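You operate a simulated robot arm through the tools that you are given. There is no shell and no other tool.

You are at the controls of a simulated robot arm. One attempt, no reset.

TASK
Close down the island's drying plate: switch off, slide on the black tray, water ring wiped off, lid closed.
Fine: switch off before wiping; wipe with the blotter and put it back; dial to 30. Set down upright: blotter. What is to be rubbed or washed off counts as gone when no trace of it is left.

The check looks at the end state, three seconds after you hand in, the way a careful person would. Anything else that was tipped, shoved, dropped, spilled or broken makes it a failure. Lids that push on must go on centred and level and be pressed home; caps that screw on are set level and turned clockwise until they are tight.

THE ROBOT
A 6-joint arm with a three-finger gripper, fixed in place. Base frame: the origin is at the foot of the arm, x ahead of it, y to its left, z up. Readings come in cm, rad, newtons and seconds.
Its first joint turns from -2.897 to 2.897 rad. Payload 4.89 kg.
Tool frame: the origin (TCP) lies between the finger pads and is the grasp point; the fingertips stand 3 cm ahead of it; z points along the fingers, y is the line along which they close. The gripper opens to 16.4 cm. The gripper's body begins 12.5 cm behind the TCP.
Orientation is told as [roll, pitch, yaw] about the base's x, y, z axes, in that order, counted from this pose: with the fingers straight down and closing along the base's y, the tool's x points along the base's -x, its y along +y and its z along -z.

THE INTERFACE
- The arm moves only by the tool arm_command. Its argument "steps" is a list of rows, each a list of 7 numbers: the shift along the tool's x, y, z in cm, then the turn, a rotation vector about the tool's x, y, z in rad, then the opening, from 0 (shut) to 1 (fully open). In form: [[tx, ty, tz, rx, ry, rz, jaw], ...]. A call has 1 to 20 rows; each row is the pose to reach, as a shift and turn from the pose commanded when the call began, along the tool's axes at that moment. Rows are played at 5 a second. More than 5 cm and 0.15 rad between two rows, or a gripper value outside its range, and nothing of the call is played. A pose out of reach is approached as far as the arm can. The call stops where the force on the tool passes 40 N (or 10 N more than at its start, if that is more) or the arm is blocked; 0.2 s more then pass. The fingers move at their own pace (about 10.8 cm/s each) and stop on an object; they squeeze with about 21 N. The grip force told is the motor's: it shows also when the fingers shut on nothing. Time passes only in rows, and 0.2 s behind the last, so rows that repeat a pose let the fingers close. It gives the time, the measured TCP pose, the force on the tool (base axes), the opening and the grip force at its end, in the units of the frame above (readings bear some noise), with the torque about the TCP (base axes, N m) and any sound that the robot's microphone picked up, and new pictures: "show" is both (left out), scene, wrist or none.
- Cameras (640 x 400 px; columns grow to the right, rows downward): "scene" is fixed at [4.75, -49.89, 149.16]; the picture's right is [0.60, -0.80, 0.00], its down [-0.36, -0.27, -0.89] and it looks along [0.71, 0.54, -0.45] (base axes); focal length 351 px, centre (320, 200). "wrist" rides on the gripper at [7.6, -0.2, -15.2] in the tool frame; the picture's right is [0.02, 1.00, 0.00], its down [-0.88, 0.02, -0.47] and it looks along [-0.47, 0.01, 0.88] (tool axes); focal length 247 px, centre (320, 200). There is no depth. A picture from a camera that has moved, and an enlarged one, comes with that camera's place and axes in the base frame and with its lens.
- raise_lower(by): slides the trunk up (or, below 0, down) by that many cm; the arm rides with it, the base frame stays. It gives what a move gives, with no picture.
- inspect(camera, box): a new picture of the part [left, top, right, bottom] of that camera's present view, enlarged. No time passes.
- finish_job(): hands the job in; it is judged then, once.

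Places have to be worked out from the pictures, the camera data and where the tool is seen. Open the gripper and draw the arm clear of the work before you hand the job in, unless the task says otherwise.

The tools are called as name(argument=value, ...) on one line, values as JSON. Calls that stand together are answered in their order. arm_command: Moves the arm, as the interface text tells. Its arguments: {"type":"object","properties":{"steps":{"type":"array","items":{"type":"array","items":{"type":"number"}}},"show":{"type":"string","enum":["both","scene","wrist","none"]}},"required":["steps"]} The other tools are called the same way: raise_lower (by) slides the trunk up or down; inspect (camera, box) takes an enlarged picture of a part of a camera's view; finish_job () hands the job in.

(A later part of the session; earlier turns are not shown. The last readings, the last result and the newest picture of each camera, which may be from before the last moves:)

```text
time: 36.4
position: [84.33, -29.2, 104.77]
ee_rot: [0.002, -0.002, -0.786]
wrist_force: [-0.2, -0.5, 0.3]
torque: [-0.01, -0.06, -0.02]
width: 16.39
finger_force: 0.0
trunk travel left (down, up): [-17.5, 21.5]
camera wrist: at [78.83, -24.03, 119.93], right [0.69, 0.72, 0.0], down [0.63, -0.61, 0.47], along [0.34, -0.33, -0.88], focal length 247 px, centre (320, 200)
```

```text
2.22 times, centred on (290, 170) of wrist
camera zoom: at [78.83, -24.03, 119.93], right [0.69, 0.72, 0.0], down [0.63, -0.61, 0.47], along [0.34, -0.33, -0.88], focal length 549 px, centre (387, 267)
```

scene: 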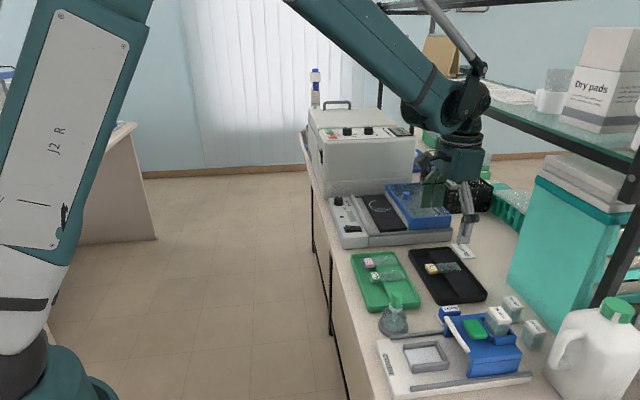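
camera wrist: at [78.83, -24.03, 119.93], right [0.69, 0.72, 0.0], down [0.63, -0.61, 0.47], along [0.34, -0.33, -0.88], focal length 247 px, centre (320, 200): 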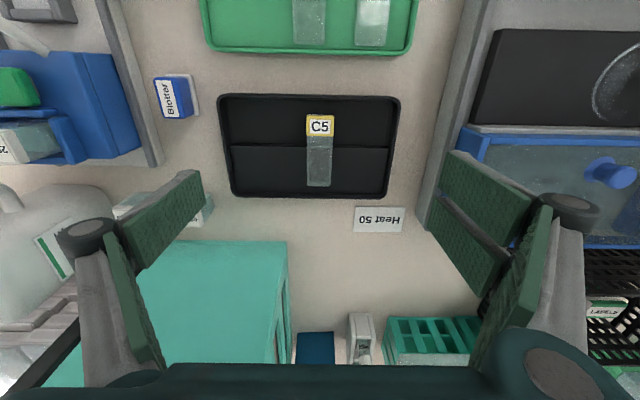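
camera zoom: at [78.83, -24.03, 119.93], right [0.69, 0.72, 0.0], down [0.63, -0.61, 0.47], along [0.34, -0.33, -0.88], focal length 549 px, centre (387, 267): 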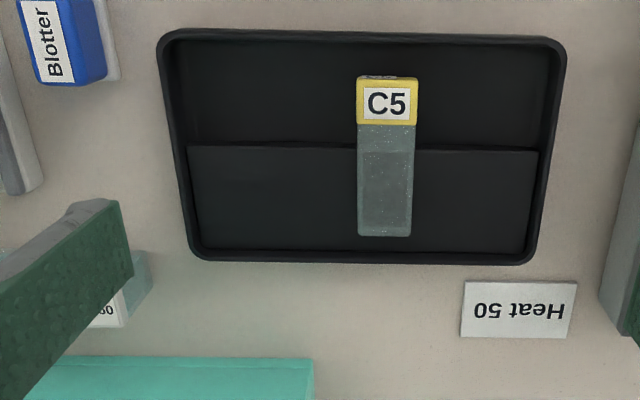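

The C5 slide lies flat on the black tray. Next the blotter, at about u=22.9, v=76 ([70,-37.5], top z≈92); I move the camera over it to see the gaps around it.

arm_command(steps=[[2.3, -3.2, 0, 0, 0, 0, 1], [4.7, -6.4, 0, 0, 0, 0, 1], [7, -9.6, 0, 0, 0, 0, 1], [9.4, -12.8, 0, 0, 0, 0, 1], [11.7, -16, 0, 0, 0, 0, 1], [11.7, -16, 0, 0, 0, 0, 1]])

inspect(camera="wrist", box=[240, 140, 400, 240])

inspect(camera="scene", box=[370, 280, 530, 390])

```text
time: 37.8
position: [64.62, -32.15, 104.64]
ee_rot: [0.003, -0.002, -0.786]
wrist_force: [-0.2, -0.6, 0.2]
torque: [0.01, -0.06, -0.01]
width: 16.41
finger_force: 0.1
trunk travel left (down, up): [-17.5, 21.5]
camera wrist: at [59.15, -26.93, 119.88], right [0.69, 0.72, 0.0], down [0.63, -0.61, 0.47], along [0.34, -0.33, -0.88], focal length 247 px, centre (320, 200)
```

scene: 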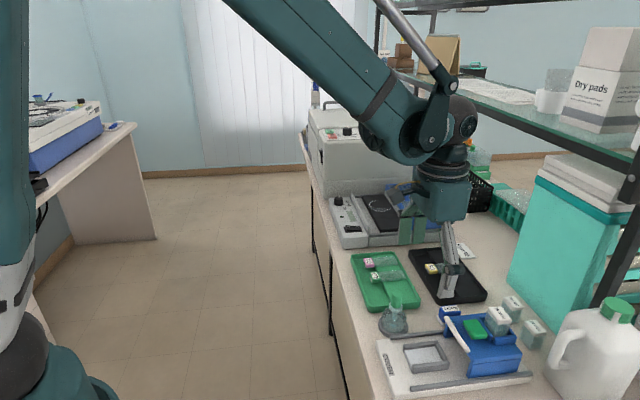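
wrist: 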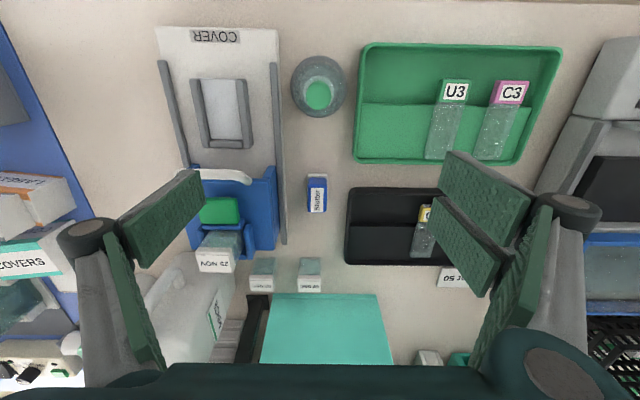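

```text
4.00 times, centred on (320, 190) of wrist
camera zoom: at [59.15, -26.93, 119.88], right [0.69, 0.72, 0.0], down [0.63, -0.61, 0.47], along [0.34, -0.33, -0.88], focal length 988 px, centre (320, 240)
```

zoom: 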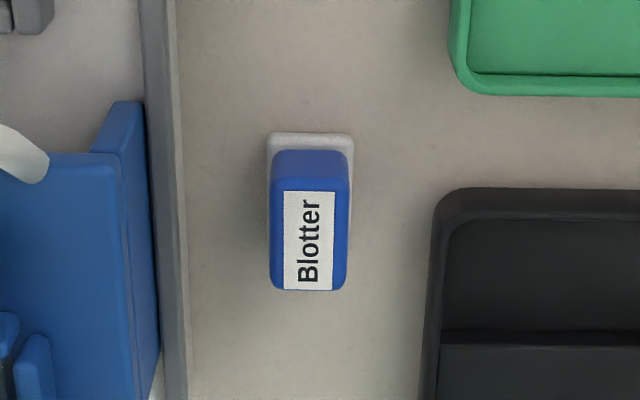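

```text
3.64 times, centred on (450, 335) of scene
camera zoom: at [4.75, -49.89, 149.16], right [0.6, -0.8, 0.0], down [-0.36, -0.27, -0.89], along [0.71, 0.54, -0.45], focal length 1277 px, centre (-153, -291)
```

zoom: 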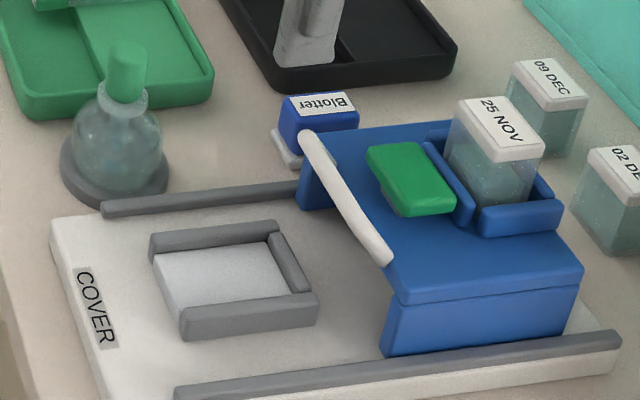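

The blotter is 2.6×3.6 cm, centred at u≈22.65, v≈75.8, with ~2.3 cm free on both ±u sides. I go above it with a 5 cm opening, staying in this orientation.

arm_command(steps=[[-2, -0.1, 0, 0, 0, 0, 0.7], [-4.5, -0.2, 1, 0, 0, 0, 0.4], [-7.4, -0.3, 3, 0, 0, 0, 0.28], [-7.4, -0.3, 5.5, 0, 0, 0, 0.28], [-7.4, -0.3, 7, 0, 0, 0, 0.28], [-7.4, -0.3, 7, 0, 0, 0, 0.28]])

inspect(camera="wrist", box=[240, 120, 400, 240])

inspect(camera="scene", box=[400, 270, 500, 350])

```text
time: 39.2
position: [69.85, -37.62, 97.61]
ee_rot: [0.002, -0.001, -0.788]
wrist_force: [1.3, -0.1, -0.9]
torque: [0.01, 0.02, -0.01]
width: 4.59
finger_force: 0.0
trunk travel left (down, up): [-17.5, 21.5]
camera wrist: at [64.34, -32.44, 112.79], right [0.69, 0.72, 0.0], down [0.63, -0.61, 0.47], along [0.34, -0.33, -0.88], focal length 247 px, centre (320, 200)
```

scene: 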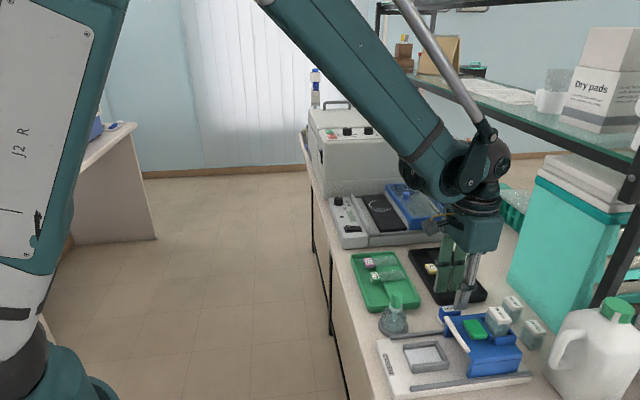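
wrist: 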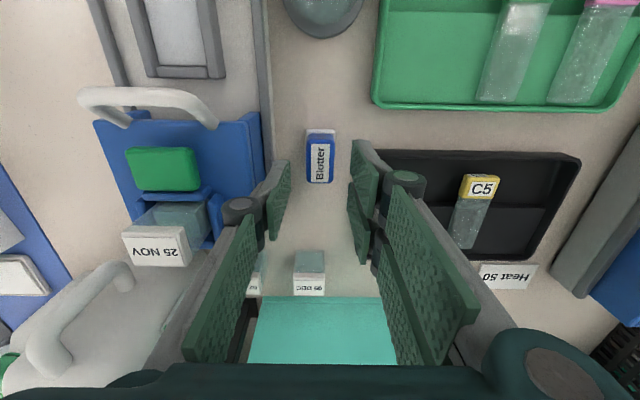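

```text
3.33 times, centred on (320, 180) of wrist
camera zoom: at [64.34, -32.44, 112.79], right [0.69, 0.72, 0.0], down [0.63, -0.61, 0.47], along [0.34, -0.33, -0.88], focal length 823 px, centre (320, 267)
```

zoom: 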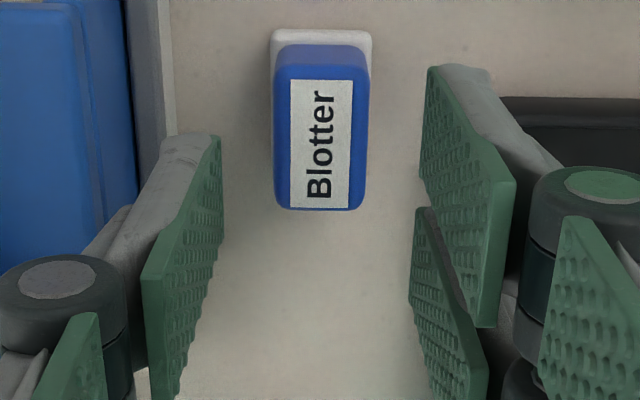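

```text
5.00 times, centred on (450, 310) of scene
camera zoom: at [4.75, -49.89, 149.16], right [0.6, -0.8, 0.0], down [-0.36, -0.27, -0.89], along [0.71, 0.54, -0.45], focal length 1756 px, centre (-330, -350)
```

zoom: 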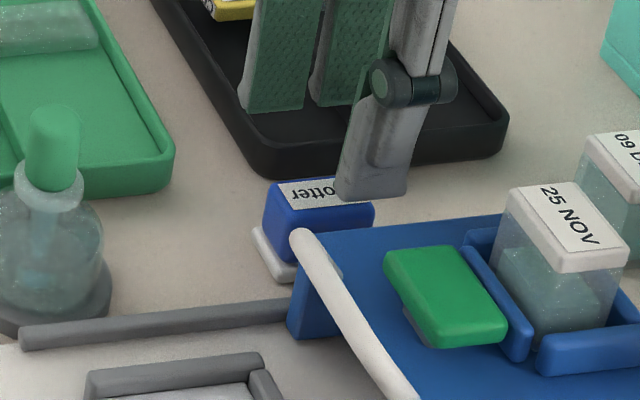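

The blotter is centred between the prongs. I lower so the tips reach about 1.9 cm above its foot (TCP z≈93.6), leaving the pad well below the tips.

arm_command(steps=[[0.15, 0, 1.5, 0, 0, 0, 0.28], [0.2, 0, 3, 0, 0, 0, 0.28], [0.2, 0, 3.7, 0, 0, 0, 0.28], [0.2, 0, 4.0, 0, 0, 0, 0.28], [0.2, 0, 4.0, 0, 0, 0, 0.28]])

inspect(camera="wrist", box=[240, 140, 400, 260])

inspect(camera="scene", box=[410, 280, 490, 340])

```text
time: 40.4
position: [69.7, -37.62, 93.66]
ee_rot: [0.001, -0.002, -0.788]
wrist_force: [0.4, -2.0, -0.3]
torque: [0.0, -0.01, 0.02]
width: 4.59
finger_force: 0.0
trunk travel left (down, up): [-17.5, 21.5]
camera wrist: at [64.17, -32.3, 108.81], right [0.69, 0.72, 0.0], down [0.63, -0.61, 0.47], along [0.34, -0.33, -0.88], focal length 247 px, centre (320, 200)
```

scene: 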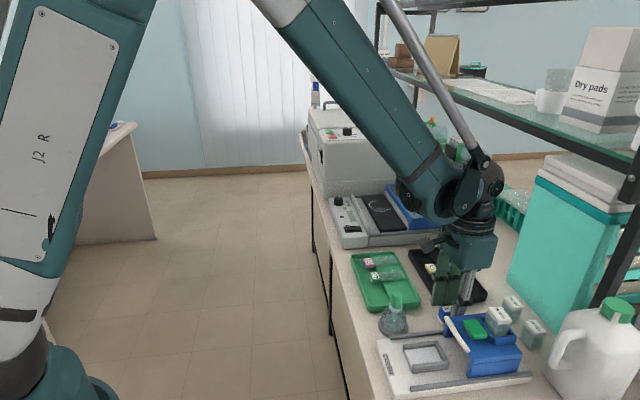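
wrist: 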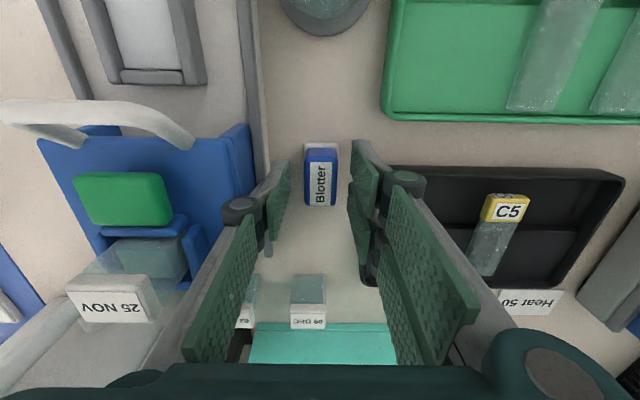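

```text
3.33 times, centred on (320, 200) of wrist
camera zoom: at [64.17, -32.3, 108.81], right [0.69, 0.72, 0.0], down [0.63, -0.61, 0.47], along [0.34, -0.33, -0.88], focal length 823 px, centre (320, 200)
```

zoom: 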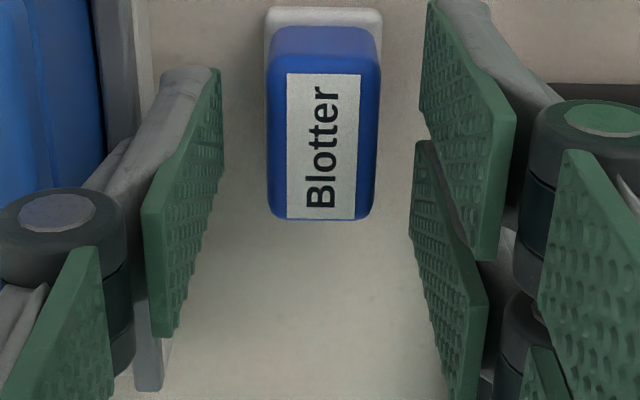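

```text
6.67 times, centred on (450, 310) of scene
camera zoom: at [4.75, -49.89, 149.16], right [0.6, -0.8, 0.0], down [-0.36, -0.27, -0.89], along [0.71, 0.54, -0.45], focal length 2342 px, centre (-547, -533)
```

zoom: 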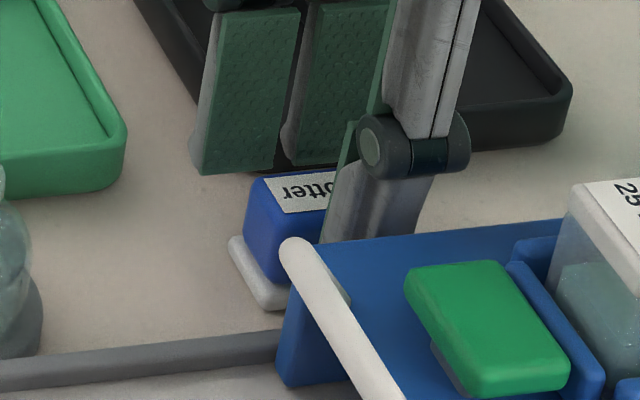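

Good alignment (I shift 0.25 cm back along -v). Now I close on the blotter.

arm_command(steps=[[0.25, 0.05, 0, 0, 0, 0, 0.28], [0.25, 0.05, 0, 0, 0, 0, 0.2], [0.25, 0.05, 0, 0, 0, 0, 0.08], [0.25, 0.05, 0, 0, 0, 0, 0.08], [0.25, 0.05, 0, 0, 0, 0, 0.08]])

inspect(camera="wrist", box=[240, 140, 400, 260])

inspect(camera="scene", box=[410, 280, 490, 340])

```text
time: 41.6
position: [69.52, -37.35, 93.61]
ee_rot: [0.003, -0.002, -0.788]
wrist_force: [0.3, 0.0, 0.2]
torque: [0.04, -0.02, 0.02]
width: 2.52
finger_force: 21.1
trunk travel left (down, up): [-17.5, 21.5]
camera wrist: at [64.02, -32.07, 108.82], right [0.69, 0.72, 0.0], down [0.63, -0.61, 0.47], along [0.34, -0.33, -0.88], focal length 247 px, centre (320, 200)
```

scene: 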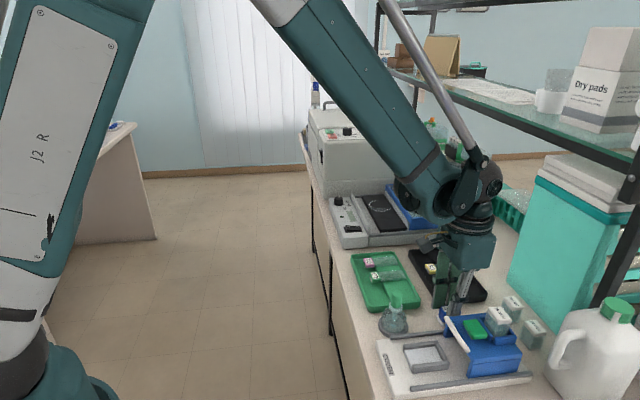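
wrist: 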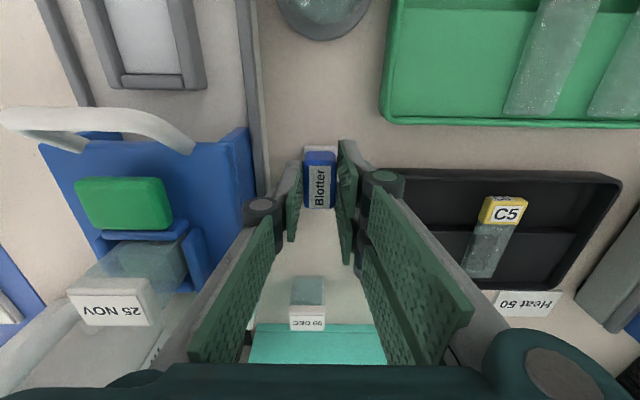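

```text
3.33 times, centred on (320, 200) of wrist
camera zoom: at [64.02, -32.07, 108.82], right [0.69, 0.72, 0.0], down [0.63, -0.61, 0.47], along [0.34, -0.33, -0.88], focal length 823 px, centre (320, 200)
```

zoom: 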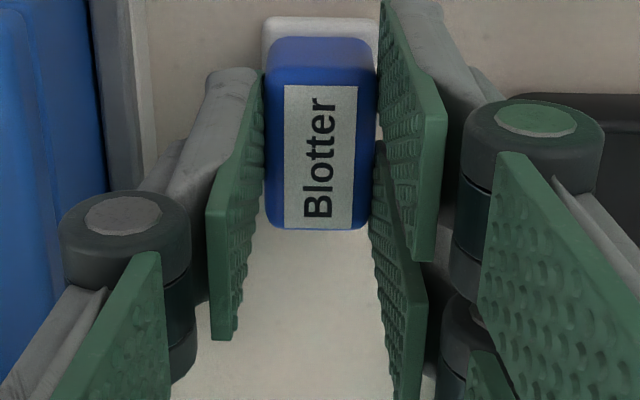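

```text
6.67 times, centred on (450, 310) of scene
camera zoom: at [4.75, -49.89, 149.16], right [0.6, -0.8, 0.0], down [-0.36, -0.27, -0.89], along [0.71, 0.54, -0.45], focal length 2342 px, centre (-547, -533)
```

zoom: 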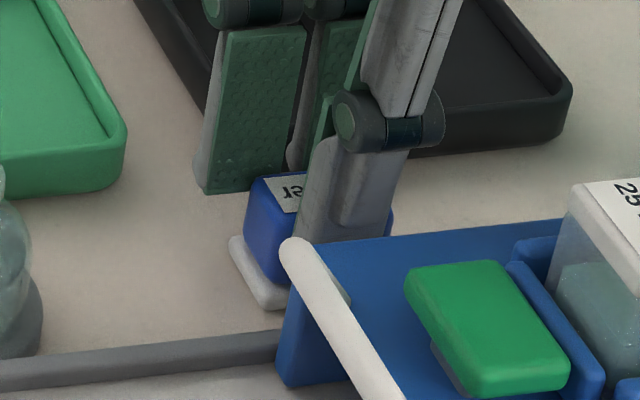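

The blotter grips well (2.52 cm at TCP [69.5,-37.35,93.6]), but the ring (centre ≈[100.9,-2.6], Ø≈7.3 cm) reaches beyond 98 cm, so I'll probably need to lean the tool. I let go for now, rise, and test the reach over the plate first.

arm_command(steps=[[0, 0, 0, 0, 0, 0, 0.2], [0, 0, 0, 0, 0, 0, 0.28], [0, 0, -2, 0, 0, 0, 0.28], [0, 0, -6, 0, 0, 0, 0.28], [0, 0, -10.5, 0, 0, 0, 0.28], [0, 4.5, -11, 0, 0, 0, 0.28], [0, 9, -12, 0, 0, 0, 0.28], [0, 13.5, -13, 0, 0, 0, 0.28], [0, 18, -14, 0, 0, 0, 0.28], [0, 22.5, -14, 0, 0, 0, 0.28], [0, 27, -14, 0, 0, 0, 0.28], [0, 31.5, -14, 0, 0, 0, 0.28], [0, 36, -14, 0, 0, 0, 0.28], [0, 40.5, -14, 0, 0, 0, 0.28], [0, 44, -14, 0, 0, 0, 0.28]])

inspect(camera="wrist", box=[160, 80, 480, 280])

```text
time: 44.8
position: [100.62, -6.27, 107.78]
ee_rot: [0.003, -0.001, -0.788]
wrist_force: [-0.1, -0.1, 0.1]
torque: [0.11, -0.1, 0.01]
width: 4.58
finger_force: 0.0
trunk travel left (down, up): [-17.5, 21.5]
camera wrist: at [95.15, -0.99, 122.99], right [0.69, 0.72, 0.0], down [0.63, -0.61, 0.47], along [0.34, -0.33, -0.88], focal length 247 px, centre (320, 200)
```

scene: 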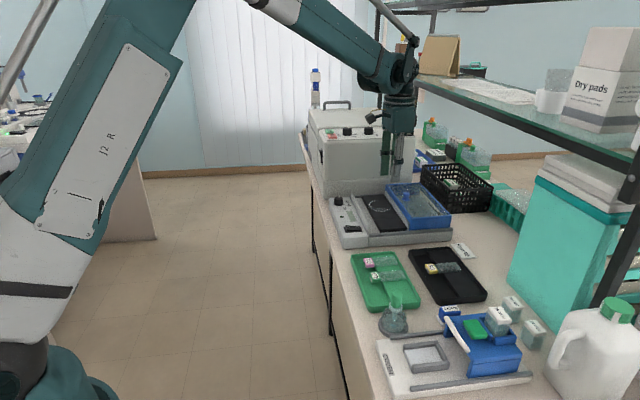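
wrist: 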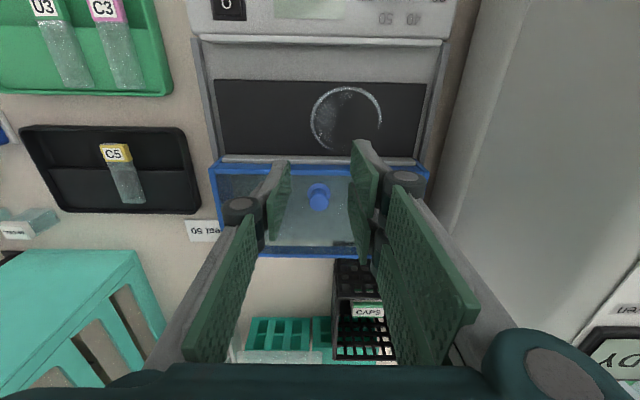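

```text
2.00 times, centred on (320, 180) of wrist
camera zoom: at [95.15, -0.99, 122.99], right [0.69, 0.72, 0.0], down [0.63, -0.61, 0.47], along [0.34, -0.33, -0.88], focal length 494 px, centre (320, 240)
```

zoom: 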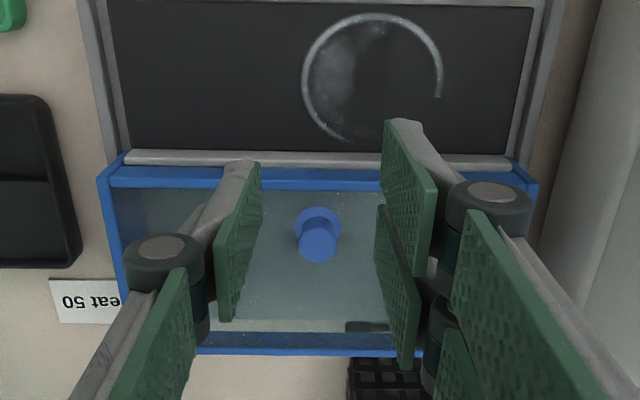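

Tool-down reach already extends to ~101 cm radial here. The ring spans u≈65.6–73.8, v≈69.7–77 with haze inside, so I test the farthest wiping position (u≈73.5, v≈74.4) at lower height.

arm_command(steps=[[0.4, 2.2, 2, 0, 0, 0, 0.28], [0.8, 4.5, 4, 0, 0, 0, 0.28], [1.2, 6.8, 6, 0, 0, 0, 0.28], [1.2, 6.8, 6.8, 0, 0, 0, 0.28], [1.2, 6.8, 6.8, 0, 0, 0, 0.28]])

```text
time: 46.0
position: [104.76, -0.58, 100.88]
ee_rot: [-0.001, -0.001, -0.786]
wrist_force: [-0.4, 0.3, -1.0]
torque: [-0.02, 0.05, -0.01]
width: 4.6
finger_force: 0.0
trunk travel left (down, up): [-17.5, 21.5]
camera wrist: at [99.22, 4.63, 116.1], right [0.69, 0.72, 0.0], down [0.63, -0.61, 0.47], along [0.34, -0.33, -0.88], focal length 247 px, centre (320, 200)
```

scene: 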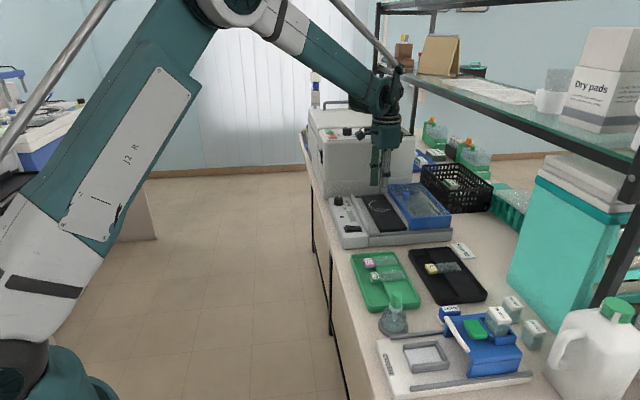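
wrist: 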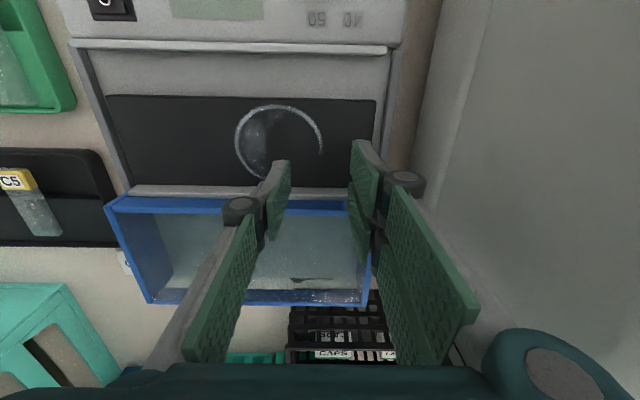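

The arm reaches [104.8,-0.6,100.9] tool-down without leaning. I check that it also reaches wiping height (z≈98.5) there.

arm_command(steps=[[0, 0, 1, 0, 0, 0, 0.28], [0, 0, 2, 0, 0, 0, 0.28], [0, 0, 2.3, 0, 0, 0, 0.28]])

inspect(camera="wrist", box=[60, 0, 460, 260])

inspect(camera="scene", box=[340, 170, 460, 250])

```text
time: 46.8
position: [104.6, -0.69, 98.75]
ee_rot: [0.002, 0.0, -0.787]
wrist_force: [0.6, -0.6, -0.6]
torque: [-0.01, 0.03, 0.03]
width: 4.59
finger_force: 0.1
trunk travel left (down, up): [-17.5, 21.5]
camera wrist: at [99.19, 4.58, 113.84], right [0.69, 0.72, 0.0], down [0.63, -0.61, 0.47], along [0.34, -0.33, -0.88], focal length 247 px, centre (320, 200)
```

scene: 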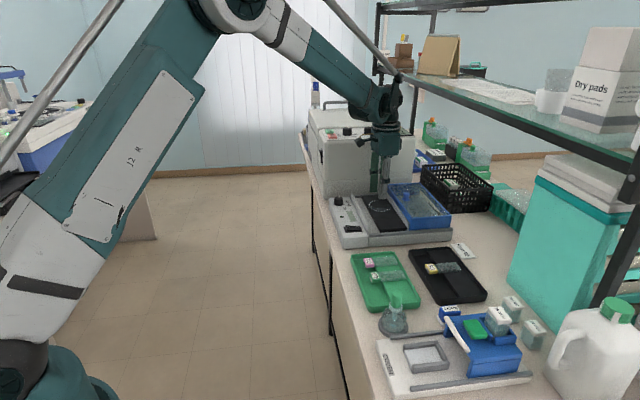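
wrist: 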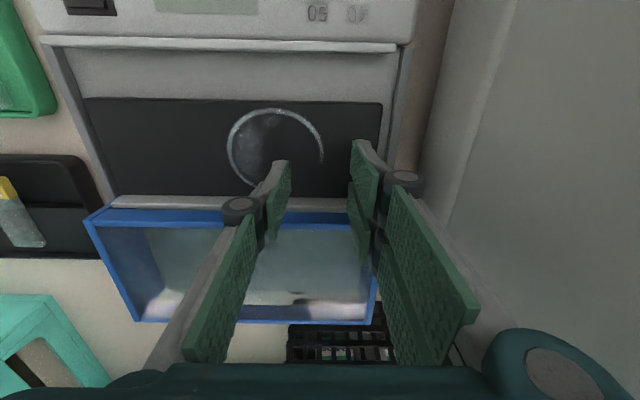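

```text
1.54 times, centred on (260, 130) of wrist
camera zoom: at [99.19, 4.58, 113.84], right [0.69, 0.72, 0.0], down [0.63, -0.61, 0.47], along [0.34, -0.33, -0.88], focal length 380 px, centre (412, 308)
```

zoom: 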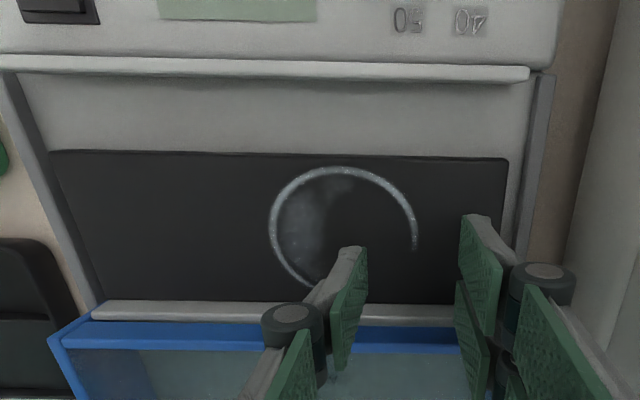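

```text
5.00 times, centred on (400, 210) of scene
camera zoom: at [4.75, -49.89, 149.16], right [0.6, -0.8, 0.0], down [-0.36, -0.27, -0.89], along [0.71, 0.54, -0.45], focal length 1756 px, centre (-80, 150)
```

zoom: 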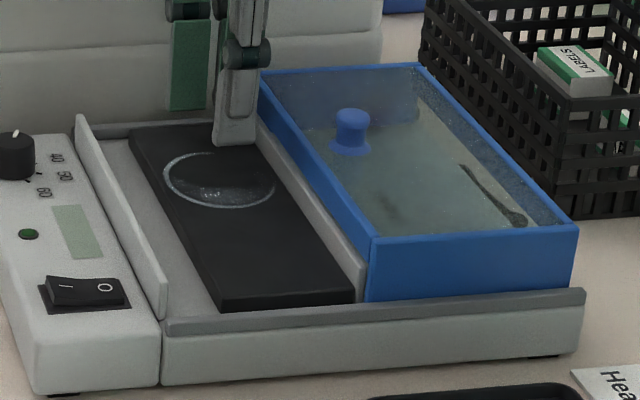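

Reach is fine at wiping height too, so no lean is needed. I return to the blotter and re-grip it 0.7 cm off-centre toward -v and slightly higher, so the prongs will clear the walls and lid while wiping.

arm_command(steps=[[0, 0, -4.5, 0, 0, 0, 0.28], [0, 0, -9, 0, 0, 0, 0.28], [0, -4.6, -9, 0, 0, 0, 0.28], [0, -9.2, -9, 0, 0, 0, 0.28], [0, -13.8, -9, 0, 0, 0, 0.28], [-0.1, -18.4, -9, 0, 0, 0, 0.28], [-0.2, -23, -9, 0, 0, 0, 0.28], [-0.3, -27.6, -9, 0, 0, 0, 0.28], [-0.4, -32.2, -9, 0, 0, 0, 0.28], [-0.45, -36.8, -9, 0, 0, 0, 0.28], [-0.45, -41.4, -9, 0, 0, 0, 0.28], [-0.45, -46, -9, 0, 0, 0, 0.28], [-0.45, -50.73, -9, 0, 0, 0, 0.28], [-0.45, -50.73, -5, 0, 0, 0, 0.28], [-0.45, -50.73, -1, 0, 0, 0, 0.28], [-0.45, -50.73, 1, 0, 0, 0, 0.28], [-0.45, -50.73, 1, 0, 0, 0, 0.28]])

inspect(camera="wrist", box=[240, 120, 400, 240])

```text
time: 50.4
position: [69.06, -36.7, 97.6]
ee_rot: [0.004, -0.002, -0.787]
wrist_force: [1.1, -1.0, -0.1]
torque: [0.08, 0.09, 0.0]
width: 4.59
finger_force: 0.1
trunk travel left (down, up): [-17.5, 21.5]
camera wrist: at [63.56, -31.57, 112.72], right [0.69, 0.72, 0.0], down [0.63, -0.61, 0.47], along [0.34, -0.33, -0.88], focal length 247 px, centre (320, 200)
```

scene: 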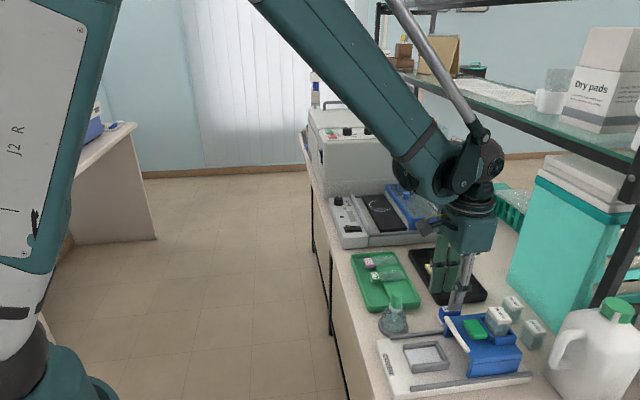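
wrist: 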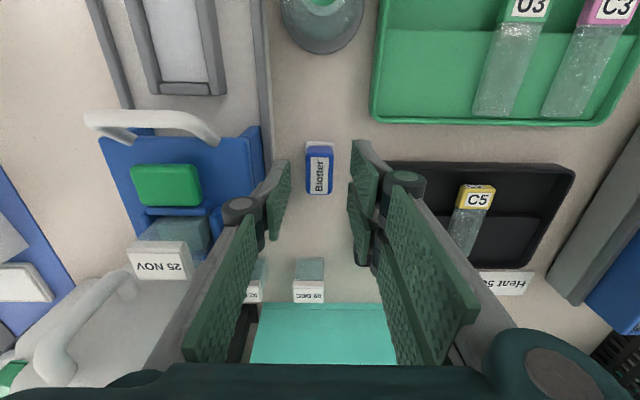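

```text
3.33 times, centred on (320, 180) of wrist
camera zoom: at [63.56, -31.57, 112.72], right [0.69, 0.72, 0.0], down [0.63, -0.61, 0.47], along [0.34, -0.33, -0.88], focal length 823 px, centre (320, 267)
```

zoom: 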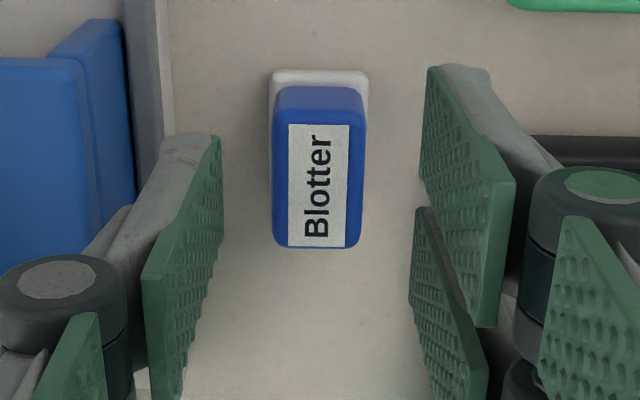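

The tool axis sits 0.8 cm to the -v side of the blotter's middle, as planned. I lower to z≈93.9 and close.

arm_command(steps=[[-0.1, -0.1, 1.5, 0, 0, 0, 0.28], [-0.1, -0.1, 3, 0, 0, 0, 0.28], [-0.1, -0.1, 3.7, 0, 0, 0, 0.28], [-0.1, -0.1, 3.7, 0, 0, 0, 0.28], [-0.1, -0.1, 3.7, 0, 0, 0, 0.15], [-0.1, -0.1, 3.7, 0, 0, 0, 0.05], [-0.1, -0.1, 3.7, 0, 0, 0, 0.05], [-0.1, -0.1, 3.7, 0, 0, 0, 0.05]])

inspect(camera="wrist", box=[240, 140, 400, 260])

inspect(camera="scene", box=[410, 280, 490, 340])

```text
time: 52.2
position: [69.07, -36.91, 93.86]
ee_rot: [0.003, -0.001, -0.788]
wrist_force: [0.4, 0.1, 0.2]
torque: [-0.01, 0.0, 0.0]
width: 2.55
finger_force: 20.8
trunk travel left (down, up): [-17.5, 21.5]
camera wrist: at [63.53, -31.64, 109.09], right [0.69, 0.72, 0.0], down [0.63, -0.61, 0.47], along [0.34, -0.33, -0.88], focal length 247 px, centre (320, 200)
```

scene: 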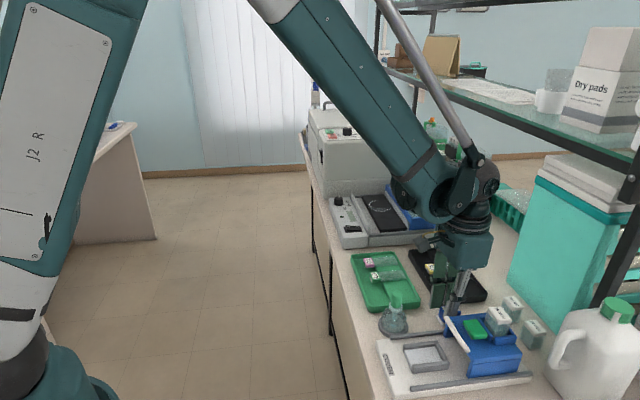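
wrist: 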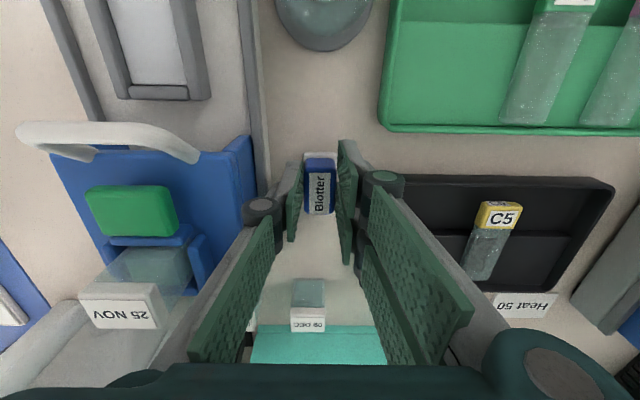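

```text
3.33 times, centred on (320, 200) of wrist
camera zoom: at [63.53, -31.64, 109.09], right [0.69, 0.72, 0.0], down [0.63, -0.61, 0.47], along [0.34, -0.33, -0.88], focal length 823 px, centre (320, 200)
```

zoom: 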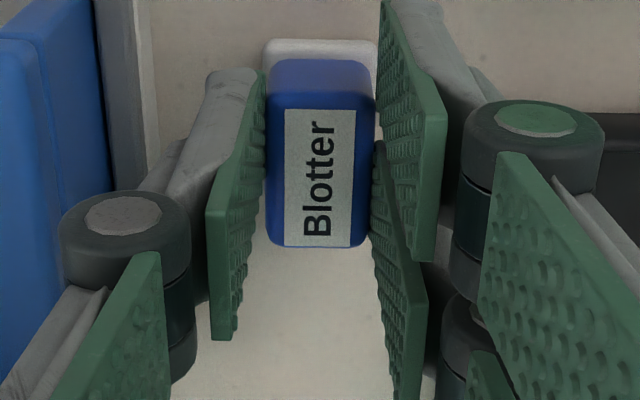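

```text
6.67 times, centred on (450, 310) of scene
camera zoom: at [4.75, -49.89, 149.16], right [0.6, -0.8, 0.0], down [-0.36, -0.27, -0.89], along [0.71, 0.54, -0.45], focal length 2342 px, centre (-547, -533)
```

zoom: 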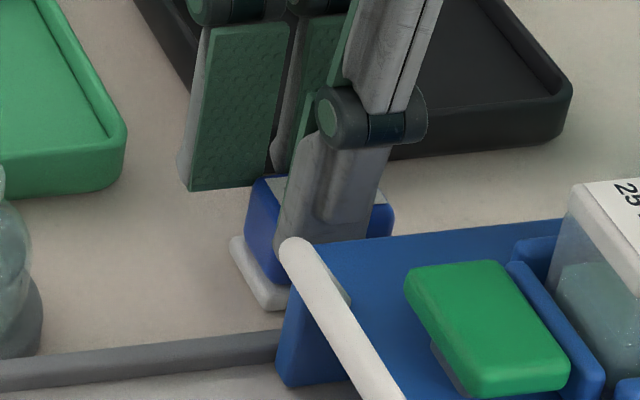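

Blotter gripped (2.55 cm, 21 N) at [69.07,-36.91,93.86]. I lift it, carry it over the plate and stop about 2 cm above the surface at the ring's near side.

arm_command(steps=[[0, 0, -2.5, 0, 0, 0, 0.05], [0, 0, -6.5, 0, 0, 0, 0.05], [0, 0, -11, 0, 0, 0, 0.05], [0.24, 4.33, -11, 0, 0, 0, 0.05], [0.49, 8.65, -11, 0, 0, 0, 0.05], [0.73, 12.98, -11, 0, 0, 0, 0.05], [0.98, 17.3, -11, 0, 0, 0, 0.05], [1.22, 21.63, -11, 0, 0, 0, 0.05], [1.46, 25.96, -11, 0, 0, 0, 0.05], [1.71, 30.28, -11, 0, 0, 0, 0.05], [1.95, 34.6, -11, 0, 0, 0, 0.05], [2.2, 38.9, -11, 0, 0, 0, 0.05], [2.44, 43.26, -11, 0, 0, 0, 0.05], [2.44, 43.26, -9, 0, 0, 0, 0.05], [2.44, 43.26, -7, 0, 0, 0, 0.05], [2.44, 43.26, -6.7, 0, 0, 0, 0.05]])

inspect(camera="wrist", box=[180, 60, 460, 240])

inspect(camera="scene", box=[340, 180, 440, 250])

```text
time: 55.6
position: [97.91, -4.62, 100.56]
ee_rot: [0.001, 0.0, -0.786]
wrist_force: [0.3, 0.1, -1.4]
torque: [0.01, 0.0, -0.01]
width: 2.53
finger_force: 20.9
trunk travel left (down, up): [-17.5, 21.5]
camera wrist: at [92.46, 0.65, 115.85], right [0.69, 0.72, 0.0], down [0.63, -0.61, 0.47], along [0.34, -0.33, -0.88], focal length 247 px, centre (320, 200)
```

scene: 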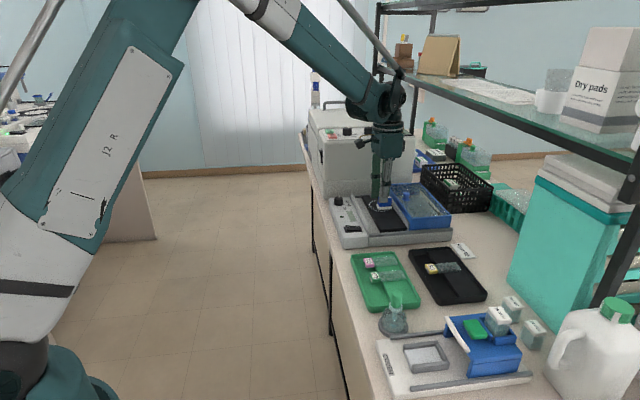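
wrist: 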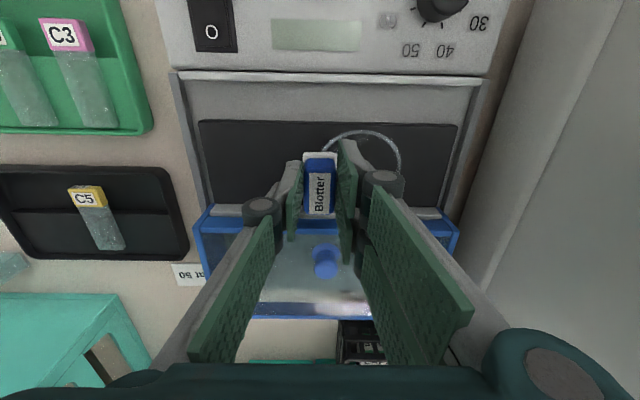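

```text
2.22 times, centred on (320, 150) of wrist
camera zoom: at [92.46, 0.65, 115.85], right [0.69, 0.72, 0.0], down [0.63, -0.61, 0.47], along [0.34, -0.33, -0.88], focal length 549 px, centre (320, 311)
```

zoom: 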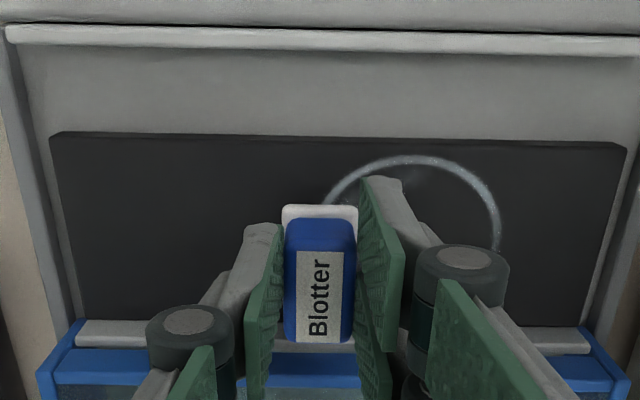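

```text
5.71 times, centred on (390, 215) of scene
camera zoom: at [4.75, -49.89, 149.16], right [0.6, -0.8, 0.0], down [-0.36, -0.27, -0.89], along [0.71, 0.54, -0.45], focal length 2007 px, centre (-80, 114)
```

zoom: 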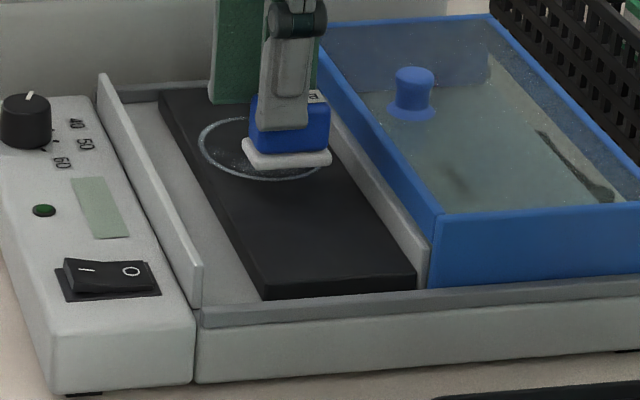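

The pad hovers over the left part of the ring. I lower in small steps to find contact with the plate.

arm_command(steps=[[0, 0, 0.6, 0, 0, 0, 0.05], [0, 0, 1.1, 0, 0, 0, 0.05], [0, 0, 1.4, 0, 0, 0, 0.05], [0, 0, 1.6, 0, 0, 0, 0.05]], show="scene")

inspect(camera="scene", box=[340, 180, 440, 250])

```text
time: 56.6
position: [97.9, -4.65, 99.2]
ee_rot: [0.004, -0.002, -0.788]
wrist_force: [3.0, 0.3, 17.1]
torque: [0.0, -0.18, 0.0]
width: 2.55
finger_force: 20.8
trunk travel left (down, up): [-17.5, 21.5]
```

scene: 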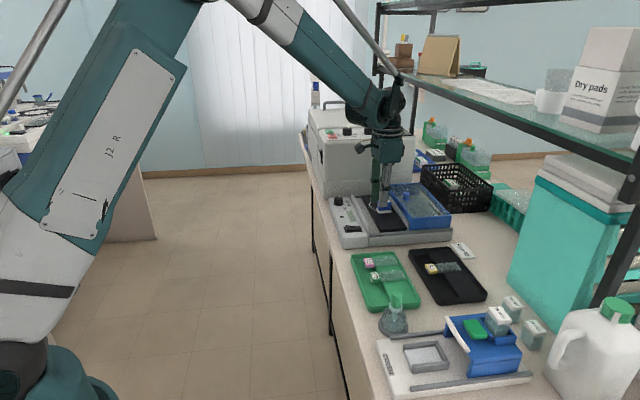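

```text
5.71 times, centred on (390, 215) of scene
camera zoom: at [4.75, -49.89, 149.16], right [0.6, -0.8, 0.0], down [-0.36, -0.27, -0.89], along [0.71, 0.54, -0.45], focal length 2007 px, centre (-80, 114)
```

zoom: 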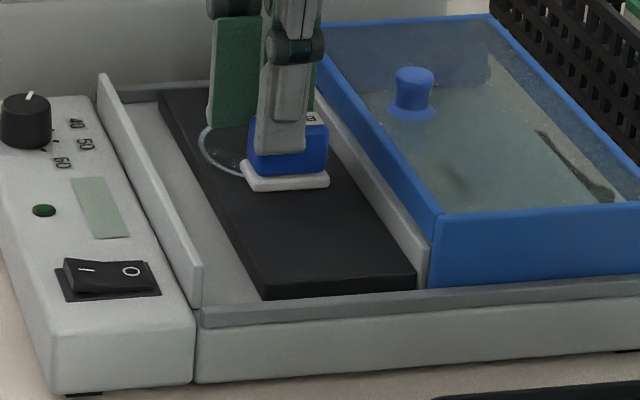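

Contact at z≈99.1 with 17 N. I ease off slightly and rub along u across the ring at this v, then back along the +v side near the divider.

arm_command(steps=[[0, -0.7, -0.06, 0, 0, 0, 0.05], [0, -1.4, -0.06, 0, 0, 0, 0.05], [0, 0, -0.06, 0, 0, 0, 0.05], [0, 1.4, -0.06, 0, 0, 0, 0.05], [0, 2.8, -0.06, 0, 0, 0, 0.05], [0, 4.2, -0.06, 0, 0, 0, 0.05], [0, 5.6, -0.06, 0, 0, 0, 0.05], [0, 7.0, -0.06, 0, 0, 0, 0.05], [0, 8.2, -0.06, 0, 0, 0, 0.05], [-0.9, 8.2, -0.06, 0, 0, 0, 0.05], [-1.7, 8.2, -0.06, 0, 0, 0, 0.05], [-1.7, 7.0, -0.06, 0, 0, 0, 0.05], [-1.7, 5.6, -0.06, 0, 0, 0, 0.05], [-1.7, 4.2, -0.06, 0, 0, 0, 0.05], [-1.7, 2.8, -0.06, 0, 0, 0, 0.05], [-1.7, 1.4, -0.06, 0, 0, 0, 0.05], [-1.7, 0, -0.06, 0, 0, 0, 0.05], [-1.7, -1.4, -0.06, 0, 0, 0, 0.05]])

inspect(camera="scene", box=[340, 180, 440, 250])

inspect(camera="wrist", box=[180, 80, 460, 260])

```text
time: 60.4
position: [98.16, -6.88, 99.12]
ee_rot: [0.003, -0.003, -0.787]
wrist_force: [-2.6, 1.4, 2.4]
torque: [0.11, 0.24, -0.02]
width: 2.53
finger_force: 20.9
trunk travel left (down, up): [-17.5, 21.5]
camera wrist: at [92.65, -1.62, 114.33], right [0.69, 0.72, 0.0], down [0.63, -0.61, 0.47], along [0.34, -0.33, -0.88], focal length 247 px, centre (320, 200)
```

scene: 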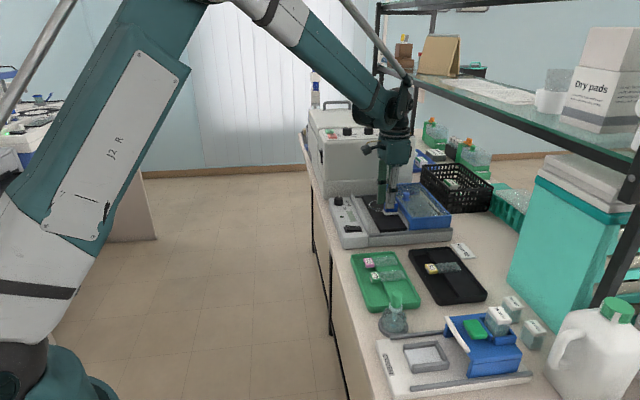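
wrist: 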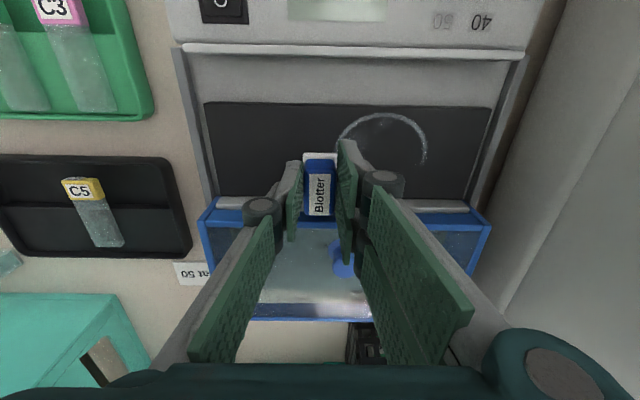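

```text
5.71 times, centred on (390, 215) of scene
camera zoom: at [4.75, -49.89, 149.16], right [0.6, -0.8, 0.0], down [-0.36, -0.27, -0.89], along [0.71, 0.54, -0.45], focal length 2007 px, centre (-80, 114)
```

zoom: 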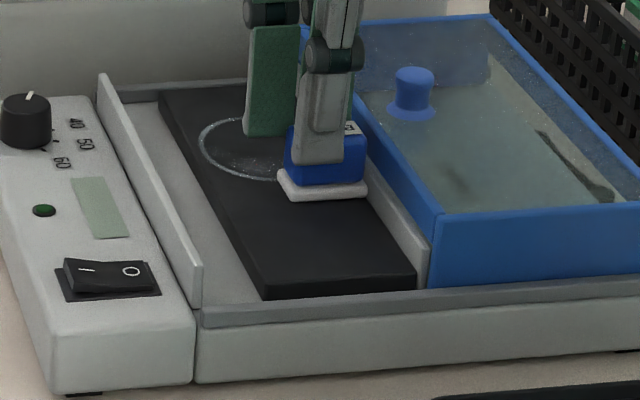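

```text
2.22 times, centred on (320, 170) of wrist
camera zoom: at [92.65, -1.62, 114.33], right [0.69, 0.72, 0.0], down [0.63, -0.61, 0.47], along [0.34, -0.33, -0.88], focal length 549 px, centre (320, 267)
```

zoom: 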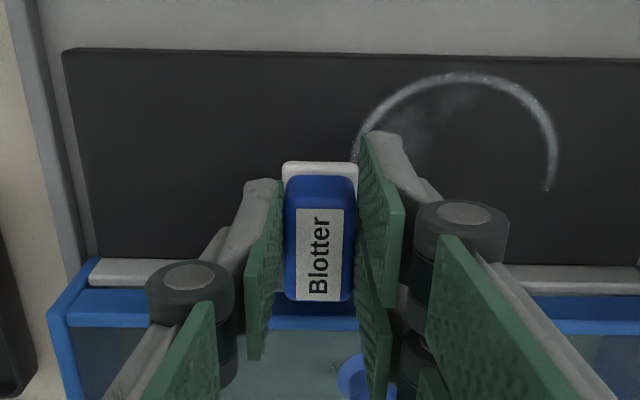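

The ring is still there and the contact was light (2 N). I press a bit harder here and measure.

arm_command(steps=[[0, 0, 0.1, 0, 0, 0, 0.05], [0, 0, 0.2, 0, 0, 0, 0.05]], show="none")

```text
time: 61.0
position: [98.07, -6.94, 99.04]
ee_rot: [0.002, -0.004, -0.79]
wrist_force: [0.5, -0.4, 17.2]
torque: [-0.06, -0.11, 0.06]
width: 2.56
finger_force: 20.9
trunk travel left (down, up): [-17.5, 21.5]
```

17 N now. I rub along u at this pressure, out along the +v side and back along the middle.

arm_command(steps=[[0, 1.2, 0, 0, 0, 0, 0.05], [0, 2.4, 0, 0, 0, 0, 0.05], [0, 3.6, 0, 0, 0, 0, 0.05], [0, 4.8, 0, 0, 0, 0, 0.05], [0, 6.0, 0, 0, 0, 0, 0.05], [0, 7.2, 0, 0, 0, 0, 0.05], [0, 8.4, 0, 0, 0, 0, 0.05], [0, 9.6, 0, 0, 0, 0, 0.05], [0.9, 9.6, 0, 0, 0, 0, 0.05], [1.8, 9.6, 0, 0, 0, 0, 0.05], [1.8, 8.4, 0, 0, 0, 0, 0.05], [1.8, 7.2, 0, 0, 0, 0, 0.05], [1.8, 6.0, 0, 0, 0, 0, 0.05], [1.8, 4.8, 0, 0, 0, 0, 0.05], [1.8, 3.6, 0, 0, 0, 0, 0.05], [1.8, 2.4, 0, 0, 0, 0, 0.05], [1.8, 1.2, 0, 0, 0, 0, 0.05], [1.8, 0, 0, 0, 0, 0, 0.05], [1.8, -0.8, 0, 0, 0, 0, 0.05]])

inspect(camera="scene", box=[340, 180, 440, 250])

inspect(camera="wrist", box=[180, 80, 460, 260])

```text
time: 65.0
position: [96.2, -6.18, 98.94]
ee_rot: [0.003, -0.001, -0.789]
wrist_force: [2.3, 1.9, 15.7]
torque: [0.05, -0.07, 0.04]
width: 2.53
finger_force: 20.8
trunk travel left (down, up): [-17.5, 21.5]
camera wrist: at [90.77, -0.87, 114.16], right [0.69, 0.72, 0.0], down [0.63, -0.61, 0.48], along [0.34, -0.33, -0.88], focal length 247 px, centre (320, 200)
```

scene: 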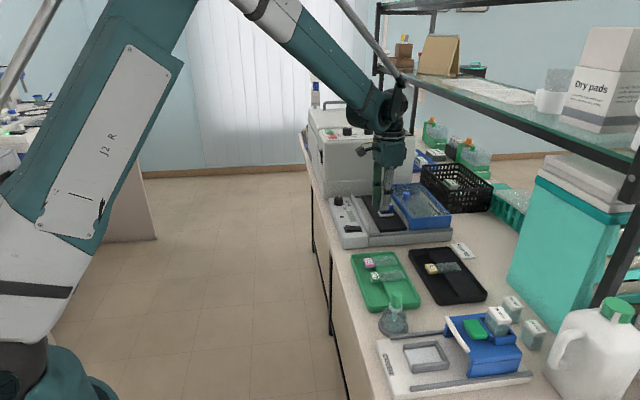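
wrist: 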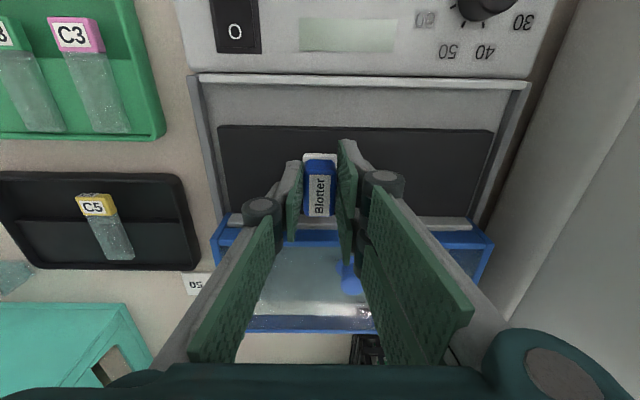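

```text
5.71 times, centred on (390, 215) of scene
camera zoom: at [4.75, -49.89, 149.16], right [0.6, -0.8, 0.0], down [-0.36, -0.27, -0.89], along [0.71, 0.54, -0.45], focal length 2007 px, centre (-80, 114)
```

zoom: 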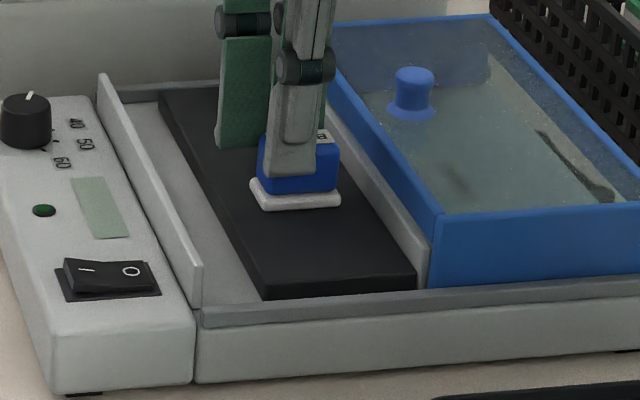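

```text
2.22 times, centred on (320, 170) of wrist
camera zoom: at [90.77, -0.87, 114.16], right [0.69, 0.72, 0.0], down [0.63, -0.61, 0.48], along [0.34, -0.33, -0.88], focal length 549 px, centre (320, 267)
```

zoom: 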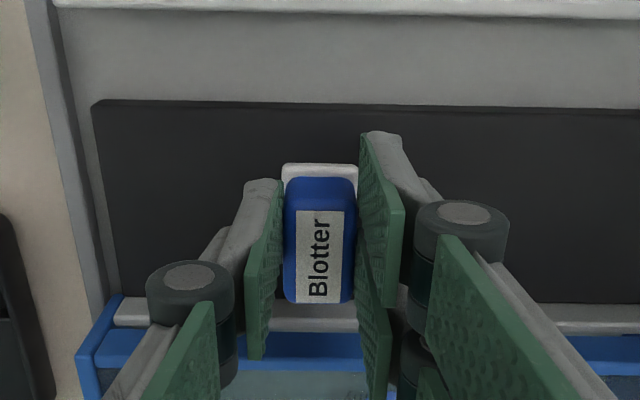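

The ring has vanished from view. I do one more pass on the -v side for any faint remnant, then lift off to inspect.

arm_command(steps=[[0.9, 0.5, 0, 0, 0, 0, 0.05], [1.8, 1.0, 0, 0, 0, 0, 0.05], [1.8, 2.4, 0, 0, 0, 0, 0.05], [1.8, 3.8, 0, 0, 0, 0, 0.05], [1.8, 5.2, 0, 0, 0, 0, 0.05], [1.8, 6.6, 0, 0, 0, 0, 0.05], [1.8, 8.0, 0, 0, 0, 0, 0.05], [1.8, 9.4, 0, 0, 0, 0, 0.05], [1.8, 10.6, 0, 0, 0, 0, 0.05], [0.9, 10.6, 0, 0, 0, 0, 0.05], [0, 10.6, 0, 0, 0, 0, 0.05], [-0.9, 10.6, 0, 0, 0, 0, 0.05], [-1.8, 10.6, 0, 0, 0, 0, 0.05], [-1.8, 9.4, 0, 0, 0, 0, 0.05], [-1.8, 8.0, 0, 0, 0, 0, 0.05], [-1.8, 6.6, 0, 0, 0, 0, 0.05], [-1.8, 5.2, 0, 0, 0, 0, 0.05], [-1.8, 3.8, 0, 0, 0, 0, 0.05], [-1.8, 2.4, 0, 0, 0, 0, 0.05], [-1.8, 1.0, 0, 0, 0, 0, 0.05]], show="none")

```text
time: 69.2
position: [98.31, -6.78, 98.91]
ee_rot: [0.003, -0.003, -0.788]
wrist_force: [0.2, 2.8, 11.2]
torque: [0.08, 0.05, 0.04]
width: 2.53
finger_force: 20.9
trunk travel left (down, up): [-17.5, 21.5]
```

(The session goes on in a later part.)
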